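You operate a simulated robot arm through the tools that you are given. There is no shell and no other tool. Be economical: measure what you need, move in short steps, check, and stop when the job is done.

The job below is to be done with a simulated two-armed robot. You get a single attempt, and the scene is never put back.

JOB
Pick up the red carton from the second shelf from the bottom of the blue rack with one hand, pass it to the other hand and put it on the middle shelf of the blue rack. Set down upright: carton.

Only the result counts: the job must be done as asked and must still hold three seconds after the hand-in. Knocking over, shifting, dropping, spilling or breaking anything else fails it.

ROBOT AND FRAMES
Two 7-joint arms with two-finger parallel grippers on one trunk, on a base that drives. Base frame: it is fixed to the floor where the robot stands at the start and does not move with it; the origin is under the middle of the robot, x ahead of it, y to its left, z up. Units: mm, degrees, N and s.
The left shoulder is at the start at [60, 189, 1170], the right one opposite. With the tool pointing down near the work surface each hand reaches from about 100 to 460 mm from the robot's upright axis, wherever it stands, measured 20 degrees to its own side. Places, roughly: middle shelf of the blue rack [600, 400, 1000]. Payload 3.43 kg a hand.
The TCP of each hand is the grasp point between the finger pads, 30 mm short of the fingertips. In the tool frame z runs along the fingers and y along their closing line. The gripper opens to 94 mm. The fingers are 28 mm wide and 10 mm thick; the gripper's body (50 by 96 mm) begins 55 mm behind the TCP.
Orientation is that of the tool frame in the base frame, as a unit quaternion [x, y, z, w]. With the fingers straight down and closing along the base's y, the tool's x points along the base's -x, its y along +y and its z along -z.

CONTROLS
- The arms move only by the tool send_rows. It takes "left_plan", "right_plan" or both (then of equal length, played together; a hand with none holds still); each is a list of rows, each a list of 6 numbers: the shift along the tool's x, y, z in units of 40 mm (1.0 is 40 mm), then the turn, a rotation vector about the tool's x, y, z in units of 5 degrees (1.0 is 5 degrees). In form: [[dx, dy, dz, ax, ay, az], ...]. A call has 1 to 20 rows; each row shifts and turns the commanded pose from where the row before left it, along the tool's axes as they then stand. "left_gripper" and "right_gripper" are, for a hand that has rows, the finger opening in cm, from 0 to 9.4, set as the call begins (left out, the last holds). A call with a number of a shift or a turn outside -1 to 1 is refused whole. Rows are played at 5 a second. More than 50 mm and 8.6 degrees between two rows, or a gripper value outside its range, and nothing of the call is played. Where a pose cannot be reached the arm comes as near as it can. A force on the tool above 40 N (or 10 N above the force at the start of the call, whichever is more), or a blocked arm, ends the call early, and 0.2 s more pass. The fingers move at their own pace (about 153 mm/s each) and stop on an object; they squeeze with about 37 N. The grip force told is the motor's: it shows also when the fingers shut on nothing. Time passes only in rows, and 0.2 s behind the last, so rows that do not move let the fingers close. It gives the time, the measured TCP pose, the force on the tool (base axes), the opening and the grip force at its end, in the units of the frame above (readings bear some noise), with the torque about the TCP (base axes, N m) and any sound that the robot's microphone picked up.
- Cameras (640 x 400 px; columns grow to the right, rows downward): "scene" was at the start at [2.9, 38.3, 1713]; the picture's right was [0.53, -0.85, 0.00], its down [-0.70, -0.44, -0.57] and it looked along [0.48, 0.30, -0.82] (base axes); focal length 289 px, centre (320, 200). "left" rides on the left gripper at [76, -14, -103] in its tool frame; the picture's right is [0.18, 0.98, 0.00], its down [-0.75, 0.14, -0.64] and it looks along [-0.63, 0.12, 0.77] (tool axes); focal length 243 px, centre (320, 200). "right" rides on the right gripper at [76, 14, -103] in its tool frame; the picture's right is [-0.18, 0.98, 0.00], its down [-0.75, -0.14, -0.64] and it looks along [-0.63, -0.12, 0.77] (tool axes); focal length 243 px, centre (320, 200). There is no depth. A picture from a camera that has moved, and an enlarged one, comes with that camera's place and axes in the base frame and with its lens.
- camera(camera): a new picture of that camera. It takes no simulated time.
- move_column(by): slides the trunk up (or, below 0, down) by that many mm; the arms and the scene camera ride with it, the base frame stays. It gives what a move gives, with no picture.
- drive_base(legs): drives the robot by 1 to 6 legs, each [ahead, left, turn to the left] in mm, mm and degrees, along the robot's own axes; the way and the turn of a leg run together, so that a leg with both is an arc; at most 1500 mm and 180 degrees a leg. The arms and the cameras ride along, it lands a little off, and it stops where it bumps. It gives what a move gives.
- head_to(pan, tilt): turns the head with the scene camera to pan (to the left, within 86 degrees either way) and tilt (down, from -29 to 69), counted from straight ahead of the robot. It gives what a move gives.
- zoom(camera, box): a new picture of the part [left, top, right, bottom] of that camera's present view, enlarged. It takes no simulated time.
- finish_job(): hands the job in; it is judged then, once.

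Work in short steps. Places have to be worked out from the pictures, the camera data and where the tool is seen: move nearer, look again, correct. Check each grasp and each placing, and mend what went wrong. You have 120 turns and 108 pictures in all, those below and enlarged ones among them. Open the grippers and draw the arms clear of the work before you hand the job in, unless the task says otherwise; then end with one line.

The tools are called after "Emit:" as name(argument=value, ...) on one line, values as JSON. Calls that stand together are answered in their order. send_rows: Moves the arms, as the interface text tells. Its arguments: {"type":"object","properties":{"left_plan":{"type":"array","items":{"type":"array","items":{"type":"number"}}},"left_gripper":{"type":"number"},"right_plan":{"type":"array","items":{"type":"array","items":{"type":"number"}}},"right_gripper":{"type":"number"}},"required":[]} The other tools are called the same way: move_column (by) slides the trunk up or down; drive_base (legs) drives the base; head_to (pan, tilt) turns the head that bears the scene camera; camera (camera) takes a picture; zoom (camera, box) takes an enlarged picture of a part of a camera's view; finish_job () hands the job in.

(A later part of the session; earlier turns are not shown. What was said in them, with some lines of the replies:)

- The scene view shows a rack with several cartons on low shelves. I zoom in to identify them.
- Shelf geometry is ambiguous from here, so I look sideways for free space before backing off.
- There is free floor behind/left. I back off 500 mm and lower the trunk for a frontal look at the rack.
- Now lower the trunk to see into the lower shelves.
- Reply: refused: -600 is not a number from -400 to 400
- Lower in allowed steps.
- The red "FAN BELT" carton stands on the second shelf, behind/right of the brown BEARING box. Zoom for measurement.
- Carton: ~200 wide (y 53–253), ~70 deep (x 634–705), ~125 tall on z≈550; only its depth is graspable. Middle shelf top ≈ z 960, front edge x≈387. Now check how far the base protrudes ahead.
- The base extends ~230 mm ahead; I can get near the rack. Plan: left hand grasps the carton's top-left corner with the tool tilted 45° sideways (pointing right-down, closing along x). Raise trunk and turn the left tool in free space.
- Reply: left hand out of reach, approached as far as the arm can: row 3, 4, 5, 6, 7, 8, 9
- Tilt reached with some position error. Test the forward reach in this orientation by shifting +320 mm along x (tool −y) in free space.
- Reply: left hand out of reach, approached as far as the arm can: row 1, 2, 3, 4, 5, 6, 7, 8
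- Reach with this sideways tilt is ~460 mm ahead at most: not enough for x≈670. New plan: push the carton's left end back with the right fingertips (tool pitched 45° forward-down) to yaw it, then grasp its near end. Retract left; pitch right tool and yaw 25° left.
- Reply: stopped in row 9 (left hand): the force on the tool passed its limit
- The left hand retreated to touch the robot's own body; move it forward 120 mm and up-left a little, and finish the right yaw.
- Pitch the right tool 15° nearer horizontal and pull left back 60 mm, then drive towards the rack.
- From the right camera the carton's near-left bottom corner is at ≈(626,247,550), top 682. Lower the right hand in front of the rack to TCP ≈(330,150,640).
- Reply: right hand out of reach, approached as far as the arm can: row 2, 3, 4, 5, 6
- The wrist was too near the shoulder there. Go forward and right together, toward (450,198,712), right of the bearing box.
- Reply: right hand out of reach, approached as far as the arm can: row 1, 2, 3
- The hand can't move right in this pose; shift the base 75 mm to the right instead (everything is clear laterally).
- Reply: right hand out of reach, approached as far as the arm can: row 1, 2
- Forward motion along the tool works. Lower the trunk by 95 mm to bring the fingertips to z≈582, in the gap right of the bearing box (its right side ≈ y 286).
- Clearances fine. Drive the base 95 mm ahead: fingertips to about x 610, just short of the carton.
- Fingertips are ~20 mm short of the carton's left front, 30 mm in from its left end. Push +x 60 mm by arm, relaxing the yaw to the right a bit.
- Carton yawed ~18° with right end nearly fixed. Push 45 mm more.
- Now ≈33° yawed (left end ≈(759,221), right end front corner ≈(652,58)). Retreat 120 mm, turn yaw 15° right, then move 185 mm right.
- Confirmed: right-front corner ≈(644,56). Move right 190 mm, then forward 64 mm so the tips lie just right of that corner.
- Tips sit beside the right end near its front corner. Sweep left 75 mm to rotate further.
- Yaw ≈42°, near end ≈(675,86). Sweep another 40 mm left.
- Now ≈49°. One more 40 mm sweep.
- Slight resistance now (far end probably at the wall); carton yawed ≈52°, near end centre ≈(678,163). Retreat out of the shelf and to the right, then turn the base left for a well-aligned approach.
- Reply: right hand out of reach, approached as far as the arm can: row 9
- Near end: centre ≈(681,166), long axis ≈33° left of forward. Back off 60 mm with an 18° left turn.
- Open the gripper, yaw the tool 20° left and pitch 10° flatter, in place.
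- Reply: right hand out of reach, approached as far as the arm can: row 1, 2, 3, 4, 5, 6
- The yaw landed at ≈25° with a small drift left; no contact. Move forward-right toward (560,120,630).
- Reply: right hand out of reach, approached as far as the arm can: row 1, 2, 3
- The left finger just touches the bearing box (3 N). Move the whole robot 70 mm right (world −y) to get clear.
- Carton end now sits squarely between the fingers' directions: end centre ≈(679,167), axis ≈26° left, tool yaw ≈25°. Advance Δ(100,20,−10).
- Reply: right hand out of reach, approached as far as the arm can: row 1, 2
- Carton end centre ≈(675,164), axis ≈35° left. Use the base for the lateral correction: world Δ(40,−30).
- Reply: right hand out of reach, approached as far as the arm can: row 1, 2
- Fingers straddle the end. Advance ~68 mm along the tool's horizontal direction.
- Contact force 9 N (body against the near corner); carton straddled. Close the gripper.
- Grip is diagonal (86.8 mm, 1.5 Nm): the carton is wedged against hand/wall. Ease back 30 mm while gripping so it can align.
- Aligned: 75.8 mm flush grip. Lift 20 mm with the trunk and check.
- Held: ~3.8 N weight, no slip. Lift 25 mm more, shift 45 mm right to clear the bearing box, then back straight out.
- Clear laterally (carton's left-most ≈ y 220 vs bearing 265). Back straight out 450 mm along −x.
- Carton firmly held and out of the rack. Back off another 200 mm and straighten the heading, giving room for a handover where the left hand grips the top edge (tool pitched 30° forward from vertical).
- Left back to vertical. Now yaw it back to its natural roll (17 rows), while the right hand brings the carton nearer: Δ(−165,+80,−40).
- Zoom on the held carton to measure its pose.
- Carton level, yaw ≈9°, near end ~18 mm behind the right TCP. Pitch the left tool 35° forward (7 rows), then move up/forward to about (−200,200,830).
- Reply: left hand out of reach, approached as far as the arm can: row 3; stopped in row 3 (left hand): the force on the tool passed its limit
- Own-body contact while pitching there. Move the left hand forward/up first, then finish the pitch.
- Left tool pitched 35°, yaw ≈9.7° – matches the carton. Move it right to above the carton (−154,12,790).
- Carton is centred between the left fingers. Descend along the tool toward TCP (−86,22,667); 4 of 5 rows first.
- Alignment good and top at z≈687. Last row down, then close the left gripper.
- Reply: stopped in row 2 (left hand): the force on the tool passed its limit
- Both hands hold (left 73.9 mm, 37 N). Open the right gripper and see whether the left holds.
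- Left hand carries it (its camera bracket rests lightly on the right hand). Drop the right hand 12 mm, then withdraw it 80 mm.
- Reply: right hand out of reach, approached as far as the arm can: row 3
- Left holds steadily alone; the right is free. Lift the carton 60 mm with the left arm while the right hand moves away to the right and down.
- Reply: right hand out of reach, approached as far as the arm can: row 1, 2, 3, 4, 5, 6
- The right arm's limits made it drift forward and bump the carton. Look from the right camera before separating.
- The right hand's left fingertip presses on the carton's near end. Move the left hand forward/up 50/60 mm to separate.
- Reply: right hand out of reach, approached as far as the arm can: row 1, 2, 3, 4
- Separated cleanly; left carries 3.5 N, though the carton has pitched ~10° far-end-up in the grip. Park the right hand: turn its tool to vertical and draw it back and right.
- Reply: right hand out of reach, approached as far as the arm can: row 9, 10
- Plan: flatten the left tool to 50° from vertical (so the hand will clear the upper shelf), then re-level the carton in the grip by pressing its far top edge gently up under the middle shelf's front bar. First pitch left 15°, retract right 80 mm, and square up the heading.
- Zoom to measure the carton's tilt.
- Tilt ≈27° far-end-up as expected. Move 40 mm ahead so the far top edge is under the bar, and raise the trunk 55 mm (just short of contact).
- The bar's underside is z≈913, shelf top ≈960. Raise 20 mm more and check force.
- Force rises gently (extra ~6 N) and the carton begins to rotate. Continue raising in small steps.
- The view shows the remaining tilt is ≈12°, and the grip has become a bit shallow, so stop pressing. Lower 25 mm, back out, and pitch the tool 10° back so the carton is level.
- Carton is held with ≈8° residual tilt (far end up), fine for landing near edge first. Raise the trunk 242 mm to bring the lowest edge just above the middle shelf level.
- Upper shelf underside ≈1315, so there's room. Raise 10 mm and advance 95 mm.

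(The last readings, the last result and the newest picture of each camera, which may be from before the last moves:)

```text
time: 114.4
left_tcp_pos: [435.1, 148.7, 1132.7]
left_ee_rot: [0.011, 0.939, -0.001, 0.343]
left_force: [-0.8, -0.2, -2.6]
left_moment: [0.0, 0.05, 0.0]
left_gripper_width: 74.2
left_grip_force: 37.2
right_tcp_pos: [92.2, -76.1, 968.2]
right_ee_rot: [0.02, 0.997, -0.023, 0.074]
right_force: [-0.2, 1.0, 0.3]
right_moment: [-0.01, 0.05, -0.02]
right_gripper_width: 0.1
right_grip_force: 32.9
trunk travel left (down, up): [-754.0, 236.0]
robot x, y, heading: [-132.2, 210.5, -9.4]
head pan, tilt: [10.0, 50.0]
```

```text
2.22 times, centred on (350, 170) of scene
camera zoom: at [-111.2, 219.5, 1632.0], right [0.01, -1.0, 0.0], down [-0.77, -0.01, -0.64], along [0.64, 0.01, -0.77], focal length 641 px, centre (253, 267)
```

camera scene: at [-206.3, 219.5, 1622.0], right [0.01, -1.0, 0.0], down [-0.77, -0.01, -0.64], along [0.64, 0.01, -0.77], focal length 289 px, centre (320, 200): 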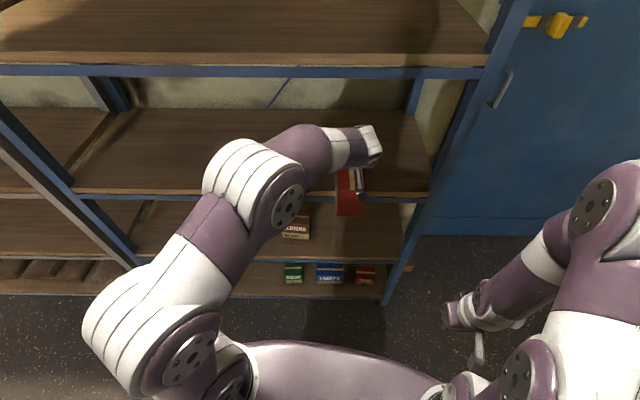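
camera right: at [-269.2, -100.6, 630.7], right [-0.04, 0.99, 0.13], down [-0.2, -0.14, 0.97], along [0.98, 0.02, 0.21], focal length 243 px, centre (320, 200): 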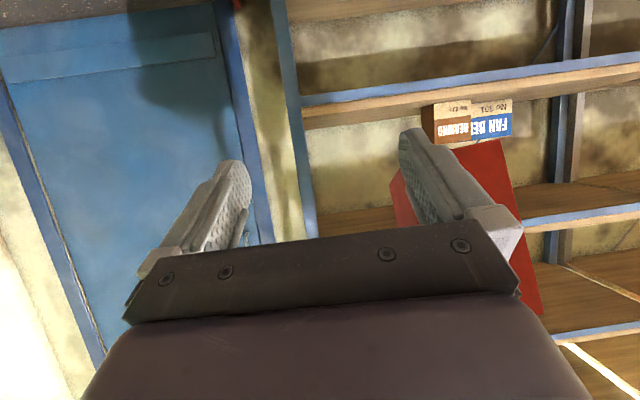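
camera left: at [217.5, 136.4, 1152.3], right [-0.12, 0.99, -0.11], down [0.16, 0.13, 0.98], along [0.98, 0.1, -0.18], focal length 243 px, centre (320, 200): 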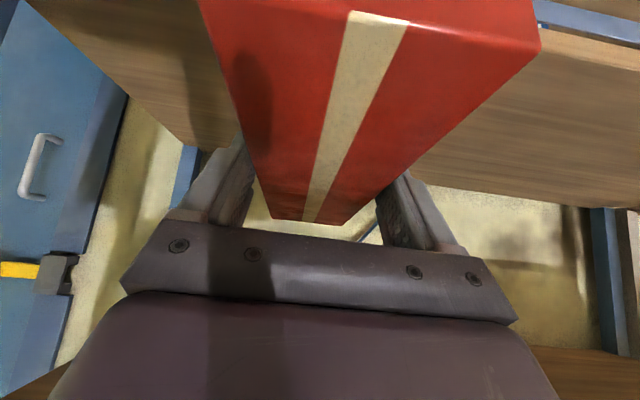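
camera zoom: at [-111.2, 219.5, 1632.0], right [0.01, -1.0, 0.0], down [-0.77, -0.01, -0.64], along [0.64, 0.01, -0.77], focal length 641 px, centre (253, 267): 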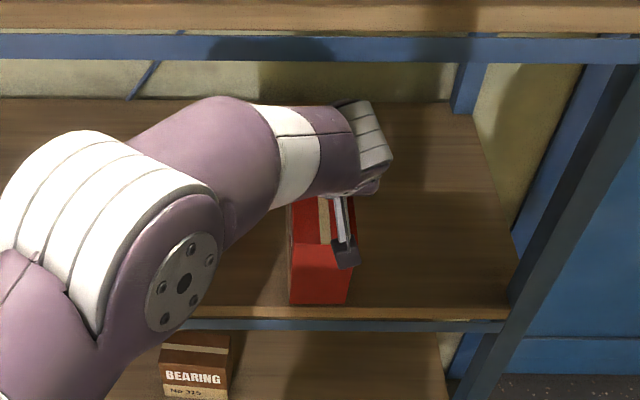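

Near-bottom edge is at about (375, 977), just in front of the shelf edge line. Advance 40 mm more so the whole carton is over the shelf.

Emit:
drive_base(legs=[[40, 6, 0]])

Emit:
zoom(camera="scene", box=[260, 80, 440, 260])

```text
time: 115.3
left_tcp_pos: [471.5, 149.5, 1133.2]
left_ee_rot: [0.01, 0.938, -0.001, 0.346]
left_force: [0.0, 0.3, -3.1]
left_moment: [-0.01, 0.05, -0.04]
left_gripper_width: 73.9
left_grip_force: 37.4
right_tcp_pos: [128.2, -75.5, 969.3]
right_ee_rot: [0.018, 0.997, -0.021, 0.075]
right_force: [-0.2, -0.5, 0.6]
right_moment: [0.01, -0.03, 0.0]
right_gripper_width: 0.0
right_grip_force: 33.2
trunk travel left (down, up): [-754.0, 236.0]
robot x, y, heading: [-91.8, 211.5, -9.0]
head pan, tilt: [10.0, 50.0]
```

```text
2.22 times, centred on (350, 170) of scene
camera zoom: at [-76.7, 219.2, 1632.1], right [0.02, -1.0, 0.0], down [-0.76, -0.01, -0.64], along [0.64, 0.01, -0.76], focal length 641 px, centre (253, 267)
```

zoom: 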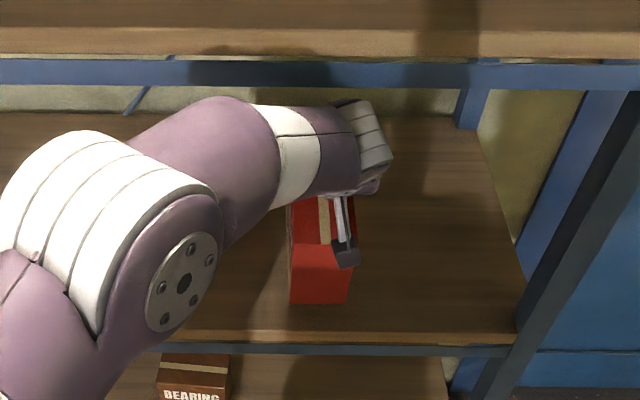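

Over the shelf with ~24 mm inside the edge. Lower in small rows with the arm.

Emit:
send_rows(left_plan=[[0.097, 0, 0.114, 0, 0, 0], [0.097, 0, 0.114, 0, 0, 0], [0.097, 0, 0.114, 0, 0, 0], [0.097, 0, 0.114, 0, 0, 0]])

Emit:
zoom(camera="scene", box=[260, 80, 440, 260])

```text
time: 116.3
left_tcp_pos: [474.5, 147.3, 1109.2]
left_ee_rot: [0.01, 0.939, 0.0, 0.344]
left_force: [-0.5, 0.0, -3.5]
left_moment: [-0.05, 0.05, -0.01]
left_gripper_width: 73.8
left_grip_force: 36.8
right_tcp_pos: [129.9, -75.3, 966.5]
right_ee_rot: [0.018, 0.997, -0.023, 0.075]
right_force: [-0.3, 0.3, -0.8]
right_moment: [-0.03, 0.0, 0.0]
right_gripper_width: 0.1
right_grip_force: 32.8
trunk travel left (down, up): [-754.0, 236.0]
robot x, y, heading: [-91.1, 204.0, -8.9]
head pan, tilt: [10.0, 50.0]
```

```text
2.22 times, centred on (350, 170) of scene
camera zoom: at [-73.2, 219.1, 1632.0], right [0.02, -1.0, 0.0], down [-0.77, -0.01, -0.64], along [0.64, 0.01, -0.77], focal length 641 px, centre (253, 267)
```

zoom: 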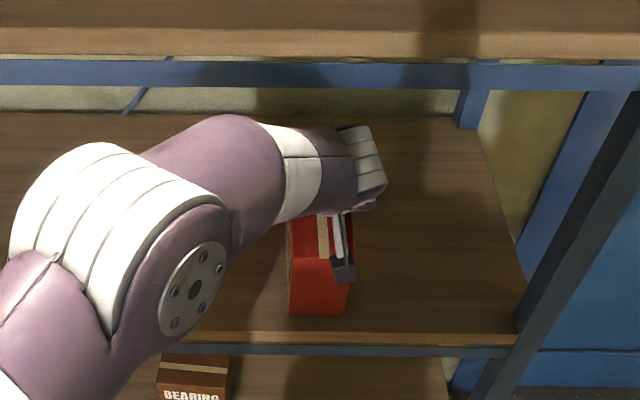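

No contact yet; continue 3 rows of 5 mm.

Emit:
send_rows(left_plan=[[0.081, 0, 0.095, 0, 0, 0], [0.081, 0, 0.095, 0, 0, 0], [0.081, 0, 0.095, 0, 0, 0]])

```text
time: 117.1
left_tcp_pos: [476.1, 147.8, 1100.9]
left_ee_rot: [0.008, 0.937, -0.004, 0.351]
left_force: [14.1, -1.1, 32.8]
left_moment: [-0.03, 0.76, 0.08]
left_gripper_width: 74.1
left_grip_force: 36.8
right_tcp_pos: [130.1, -76.0, 967.8]
right_ee_rot: [0.019, 0.997, -0.022, 0.075]
right_force: [-0.1, -0.3, 0.1]
right_moment: [-0.01, -0.01, 0.0]
right_gripper_width: 0.1
right_grip_force: 33.1
trunk travel left (down, up): [-754.0, 236.0]
robot x, y, heading: [-92.0, 206.5, -9.1]
head pan, tilt: [10.0, 50.0]
```

Contact: 33 N up. Check the carton's attitude.

Emit:
zoom(camera="scene", box=[300, 130, 400, 250])

Emit:
camera(camera="left")

```text
3.33 times, centred on (350, 190) of scene
camera zoom: at [-73.0, 219.1, 1632.6], right [0.02, -1.0, 0.0], down [-0.77, -0.01, -0.64], along [0.64, 0.01, -0.77], focal length 962 px, centre (220, 233)
```

zoom: 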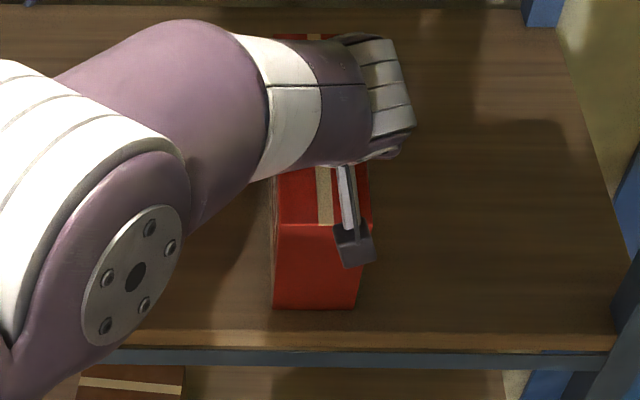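

```text
13 pictures are left
camera left: at [352.8, 135.8, 1129.2], right [-0.12, 0.99, -0.12], down [0.15, 0.14, 0.98], along [0.98, 0.1, -0.16], focal length 243 px, centre (320, 200)
```

left: 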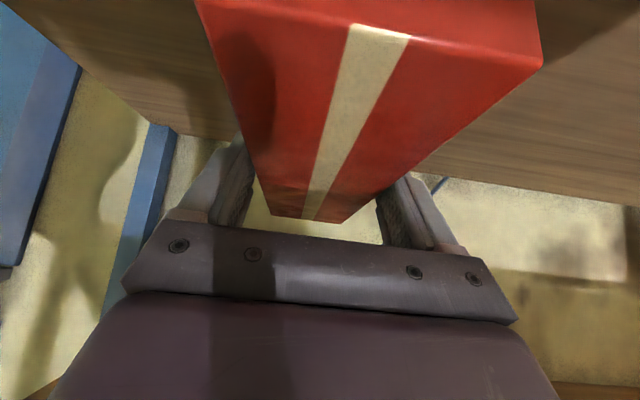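

Tilt still ≈7° (far end up). Ease up 6 mm, pitch the tool 7° back to level the carton, then lower again until contact.

Emit:
send_rows(left_plan=[[-0.097, 0, -0.114, 0, 0, 0], [0, 0, 0, 0, 0.7, 0], [0, 0, 0, 0, 0.7, 0], [0.06, 0, 0.08, 0, 0, 0], [0.06, 0, 0.08, 0, 0, 0]])

Emit:
zoom(camera="scene", box=[300, 130, 400, 250])

```text
time: 118.3
left_tcp_pos: [472.1, 148.3, 1091.8]
left_ee_rot: [0.011, 0.958, 0.0, 0.287]
left_force: [-4.4, -0.8, 10.5]
left_moment: [0.36, -0.92, 0.05]
left_gripper_width: 74.1
left_grip_force: 36.8
right_tcp_pos: [129.0, -77.4, 967.7]
right_ee_rot: [0.019, 0.997, -0.023, 0.074]
right_force: [0.8, 0.1, -0.4]
right_moment: [0.0, -0.01, 0.01]
right_gripper_width: 0.0
right_grip_force: 33.7
trunk travel left (down, up): [-754.0, 236.0]
robot x, y, heading: [-90.5, 208.8, -9.0]
head pan, tilt: [10.0, 50.0]
```

```text
3.33 times, centred on (350, 190) of scene
camera zoom: at [-74.8, 219.1, 1632.1], right [0.02, -1.0, 0.0], down [-0.77, -0.01, -0.64], along [0.64, 0.01, -0.77], focal length 962 px, centre (220, 233)
```

zoom: 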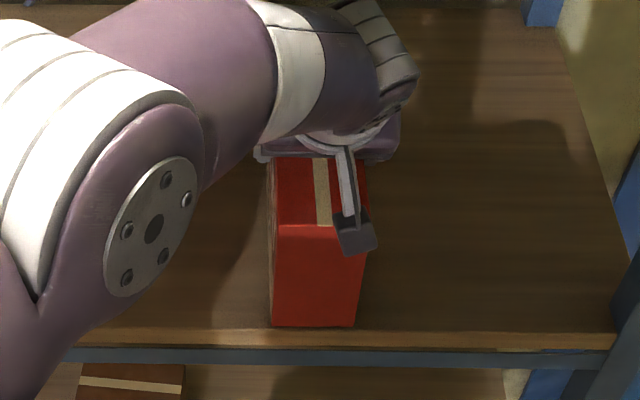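

Level now and touching. Near end is just inside the front edge; release here and afterwards push it further in. Open the left gripper.

Emit:
send_rows(left_plan=[[-0.03, 0, -0.04, 0, 0, 0], [0, 0, 0, 0, 0, 0], [0, 0, 0, 0, 0, 0], [0, 0, 0, 0, 0, 0]], left_gripper=9.4)

Emit:
zoom(camera="scene", box=[300, 130, 400, 250])

```text
time: 119.3
left_tcp_pos: [473.8, 148.9, 1093.3]
left_ee_rot: [0.01, 0.958, 0.001, 0.287]
left_force: [0.8, -0.2, 0.4]
left_moment: [0.04, -0.01, 0.0]
left_gripper_width: 94.2
left_grip_force: 0.0
right_tcp_pos: [128.9, -74.7, 967.6]
right_ee_rot: [0.019, 0.997, -0.022, 0.074]
right_force: [-0.7, -0.7, -0.5]
right_moment: [0.02, -0.04, 0.0]
right_gripper_width: 0.1
right_grip_force: 33.2
trunk travel left (down, up): [-754.0, 236.0]
robot x, y, heading: [-91.0, 206.8, -9.2]
head pan, tilt: [10.0, 50.0]
```

```text
3.33 times, centred on (350, 190) of scene
camera zoom: at [-73.0, 219.2, 1632.0], right [0.02, -1.0, 0.0], down [-0.77, -0.01, -0.64], along [0.64, 0.01, -0.77], focal length 962 px, centre (220, 233)
```

zoom: 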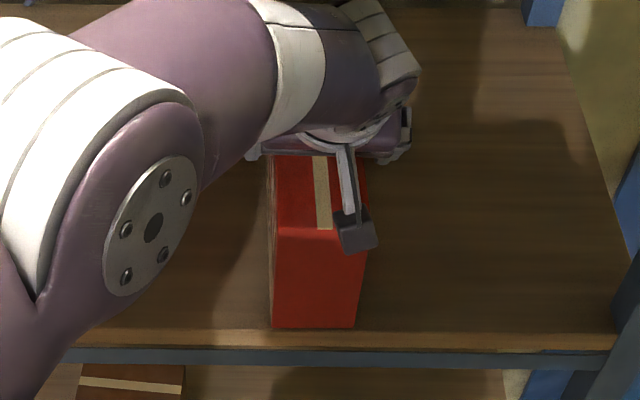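

Carton stands on the shelf. Withdraw 60 mm along the tool axis, then back off the base 120 mm.

Emit:
send_rows(left_plan=[[0, 0, -0.5, 0, 0, 0], [0, 0, -0.7, 0, 0, 0], [0, 0, -0.7, 0, 0, 0]])

Emit:
drive_base(legs=[[-118, -19, 0]])

Emit:
camera(camera="scene")

```text
time: 120.1
left_tcp_pos: [431.6, 148.6, 1158.6]
left_ee_rot: [0.011, 0.958, 0.0, 0.286]
left_force: [-1.5, -0.1, 0.0]
left_moment: [-0.02, -0.01, -0.02]
left_gripper_width: 94.1
left_grip_force: 0.0
right_tcp_pos: [129.2, -76.6, 967.5]
right_ee_rot: [0.02, 0.997, -0.022, 0.075]
right_force: [0.5, 0.2, 0.3]
right_moment: [-0.01, -0.02, -0.01]
right_gripper_width: 0.0
right_grip_force: 32.6
trunk travel left (down, up): [-754.0, 236.0]
robot x, y, heading: [-88.8, 210.0, -9.2]
head pan, tilt: [10.0, 50.0]
```

```text
time: 121.3
left_tcp_pos: [317.9, 149.2, 1158.1]
left_ee_rot: [0.009, 0.958, 0.001, 0.287]
left_force: [0.0, -0.4, -0.2]
left_moment: [-0.04, -0.02, 0.04]
left_gripper_width: 94.2
left_grip_force: 0.1
right_tcp_pos: [16.1, -75.9, 967.2]
right_ee_rot: [0.017, 0.997, -0.022, 0.075]
right_force: [-1.1, -0.2, 0.3]
right_moment: [0.0, 0.01, -0.03]
right_gripper_width: 0.0
right_grip_force: 32.7
trunk travel left (down, up): [-754.0, 236.0]
robot x, y, heading: [-209.8, 203.9, -9.0]
head pan, tilt: [10.0, 50.0]
```

```text
10 pictures are left
camera scene: at [-188.3, 218.3, 1631.9], right [0.02, -1.0, 0.0], down [-0.77, -0.01, -0.64], along [0.64, 0.01, -0.77], focal length 289 px, centre (320, 200)
```

scene: 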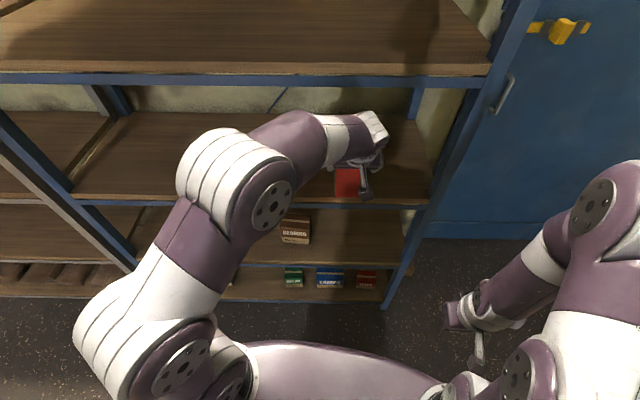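

Push it a bit further in for a safe margin: close the left gripper, lower the trunk so fingertips are ~40 mm above the shelf, then drive forward.

Emit:
send_rows(left_plan=[[0, 0, 0, 0, 0, 0], [0, 0, 0, 0, 0, 0], [0, 0, 0, 0, 0, 0]], left_gripper=0)

Emit:
move_column(by=-130)

Emit:
drive_base(legs=[[50, 8, 0]])

Emit:
zoom(camera="scene", box=[260, 80, 440, 260])

```text
time: 122.1
left_tcp_pos: [317.4, 149.5, 1156.8]
left_ee_rot: [0.009, 0.958, 0.001, 0.286]
left_force: [0.0, -0.1, 0.4]
left_moment: [0.03, 0.01, -0.03]
left_gripper_width: 0.0
left_grip_force: 32.4
right_tcp_pos: [15.1, -76.1, 968.8]
right_ee_rot: [0.017, 0.997, -0.022, 0.075]
right_force: [0.1, -0.5, -0.1]
right_moment: [0.04, 0.01, -0.01]
right_gripper_width: 0.0
right_grip_force: 32.7
trunk travel left (down, up): [-754.0, 236.0]
robot x, y, heading: [-207.6, 206.5, -8.9]
head pan, tilt: [10.0, 50.0]
```

```text
time: 123.7
left_tcp_pos: [316.9, 149.0, 1028.5]
left_ee_rot: [0.009, 0.958, 0.002, 0.287]
left_force: [1.1, 0.3, 0.6]
left_moment: [-0.01, 0.0, 0.03]
left_gripper_width: 0.0
left_grip_force: 33.1
right_tcp_pos: [14.9, -77.1, 838.0]
right_ee_rot: [0.017, 0.997, -0.022, 0.075]
right_force: [0.0, 0.0, 0.1]
right_moment: [0.0, -0.02, -0.01]
right_gripper_width: 0.0
right_grip_force: 32.4
trunk travel left (down, up): [-624.0, 366.0]
robot x, y, heading: [-209.3, 205.1, -8.9]
head pan, tilt: [10.0, 50.0]
```

```text
time: 124.6
left_tcp_pos: [369.4, 149.3, 1026.4]
left_ee_rot: [0.009, 0.959, 0.001, 0.284]
left_force: [0.4, 0.7, 0.0]
left_moment: [0.01, 0.0, -0.01]
left_gripper_width: 0.0
left_grip_force: 33.0
right_tcp_pos: [67.4, -77.9, 837.1]
right_ee_rot: [0.018, 0.997, -0.023, 0.073]
right_force: [0.7, 0.2, 0.7]
right_moment: [0.01, 0.0, -0.02]
right_gripper_width: 0.0
right_grip_force: 32.8
trunk travel left (down, up): [-624.0, 366.0]
robot x, y, heading: [-158.9, 206.1, -8.8]
head pan, tilt: [10.0, 50.0]
```

```text
2.22 times, centred on (350, 170) of scene
camera zoom: at [-136.1, 218.3, 1501.9], right [0.02, -1.0, 0.0], down [-0.77, -0.01, -0.64], along [0.64, 0.01, -0.77], focal length 641 px, centre (253, 267)
```

zoom: 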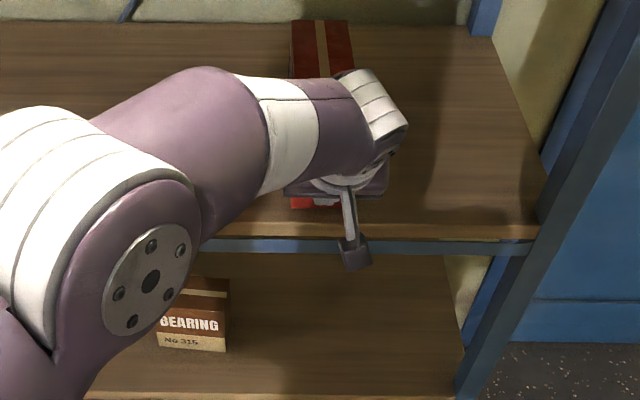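

Fingertips near the carton's near face. Drive 42 mm ahead to push it in.

Emit:
drive_base(legs=[[42, 6, 0]])

Emit:
zoom(camera="scene", box=[260, 80, 440, 260])

```text
time: 125.5
left_tcp_pos: [411.6, 148.0, 1028.8]
left_ee_rot: [0.01, 0.958, 0.001, 0.285]
left_force: [-0.3, 0.0, -0.2]
left_moment: [0.02, -0.01, 0.02]
left_gripper_width: 0.0
left_grip_force: 32.8
right_tcp_pos: [109.5, -78.1, 837.6]
right_ee_rot: [0.019, 0.997, -0.023, 0.073]
right_force: [0.6, -0.4, -0.3]
right_moment: [-0.04, 0.02, 0.02]
right_gripper_width: 0.0
right_grip_force: 33.1
trunk travel left (down, up): [-624.0, 366.0]
robot x, y, heading: [-112.8, 207.8, -9.0]
head pan, tilt: [10.0, 50.0]
```

```text
2.22 times, centred on (350, 170) of scene
camera zoom: at [-93.3, 217.3, 1502.0], right [0.02, -1.0, 0.0], down [-0.77, -0.01, -0.64], along [0.64, 0.01, -0.77], focal length 641 px, centre (253, 267)
```

zoom: 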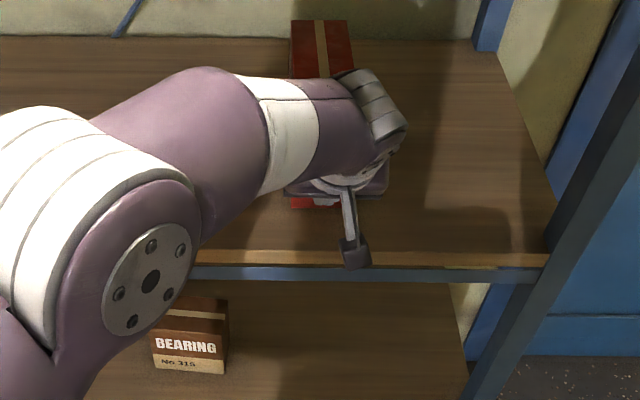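

The carton moved in with the hand (its front now ~35 mm inside). Back out, open both grippers, and check.

Emit:
drive_base(legs=[[-345, -55, 0]])

Emit:
send_rows(left_plan=[[0, 0.8, 0, 0, 0, 0], [0, 0.8, 0, 0, 0, 0], [0, 0.8, 0, 0, 0, 0], [0, 0.8, 0, 0, 0, 0]], left_gripper=9.4, right_plan=[[0, 0, 0, 0, 0, 0], [0, 0, 0, 0, 0, 0], [0, 0, 0, 0, 0, 0], [0, 0, 0, 0, 0, 0]], right_gripper=9.4)

Emit:
head_to(pan=8, tilt=35)

Emit:
camera(camera="scene")

```text
time: 127.8
left_tcp_pos: [58.0, 148.3, 1027.0]
left_ee_rot: [0.012, 0.958, 0.0, 0.287]
left_force: [-0.5, -0.4, -0.2]
left_moment: [-0.03, 0.01, 0.0]
left_gripper_width: 0.2
left_grip_force: 33.0
right_tcp_pos: [-244.9, -75.3, 838.4]
right_ee_rot: [0.021, 0.997, -0.022, 0.074]
right_force: [-0.5, 0.6, -0.1]
right_moment: [0.01, 0.0, -0.02]
right_gripper_width: 0.2
right_grip_force: 33.0
trunk travel left (down, up): [-624.0, 366.0]
robot x, y, heading: [-464.9, 211.0, -9.3]
head pan, tilt: [10.0, 50.0]
```

```text
time: 128.8
left_tcp_pos: [61.2, 275.1, 1028.5]
left_ee_rot: [0.012, 0.958, 0.0, 0.286]
left_force: [0.1, -1.5, 0.8]
left_moment: [-0.01, 0.01, 0.01]
left_gripper_width: 94.2
left_grip_force: 0.0
right_tcp_pos: [-246.5, -75.6, 838.4]
right_ee_rot: [0.021, 0.997, -0.022, 0.075]
right_force: [-0.3, -0.4, -0.7]
right_moment: [-0.01, 0.03, -0.02]
right_gripper_width: 94.1
right_grip_force: 0.1
trunk travel left (down, up): [-624.0, 366.0]
robot x, y, heading: [-466.1, 210.4, -9.2]
head pan, tilt: [10.0, 50.0]
```

```text
time: 129.5
left_tcp_pos: [61.5, 272.7, 1027.5]
left_ee_rot: [0.012, 0.958, 0.0, 0.286]
left_force: [-1.0, 0.3, -0.1]
left_moment: [0.01, 0.0, -0.04]
left_gripper_width: 94.0
left_grip_force: 0.1
right_tcp_pos: [-245.5, -75.3, 837.9]
right_ee_rot: [0.02, 0.997, -0.022, 0.074]
right_force: [-0.4, 1.1, -0.5]
right_moment: [-0.03, -0.01, -0.02]
right_gripper_width: 94.1
right_grip_force: 0.1
trunk travel left (down, up): [-624.0, 366.0]
robot x, y, heading: [-468.3, 210.8, -9.4]
head pan, tilt: [8.0, 35.0]
```

```text
7 pictures are left
camera scene: at [-435.9, 217.6, 1523.6], right [-0.02, -1.0, 0.0], down [-0.57, 0.01, -0.82], along [0.82, -0.02, -0.57], focal length 289 px, centre (320, 200)
```

scene: 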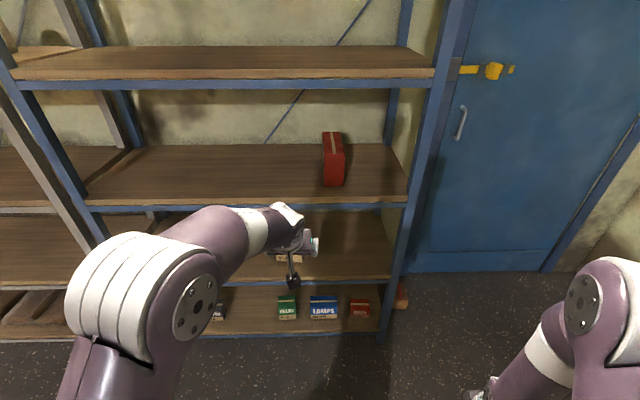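

The carton stands upright and fully on the middle shelf. The other cartons I can see look undisturbed, both grippers are open and the arms are clear of the rack, so I'm handing in.

Emit:
finish_job()

```text
The job is handed in.
```

The red FAN BELT carton was taken from the second shelf with the right hand, passed to the left hand, and now stands upright on the middle shelf of the blue rack; on the way, a finger brushed the brown BEARING box (about 3 N), which did not visibly move.
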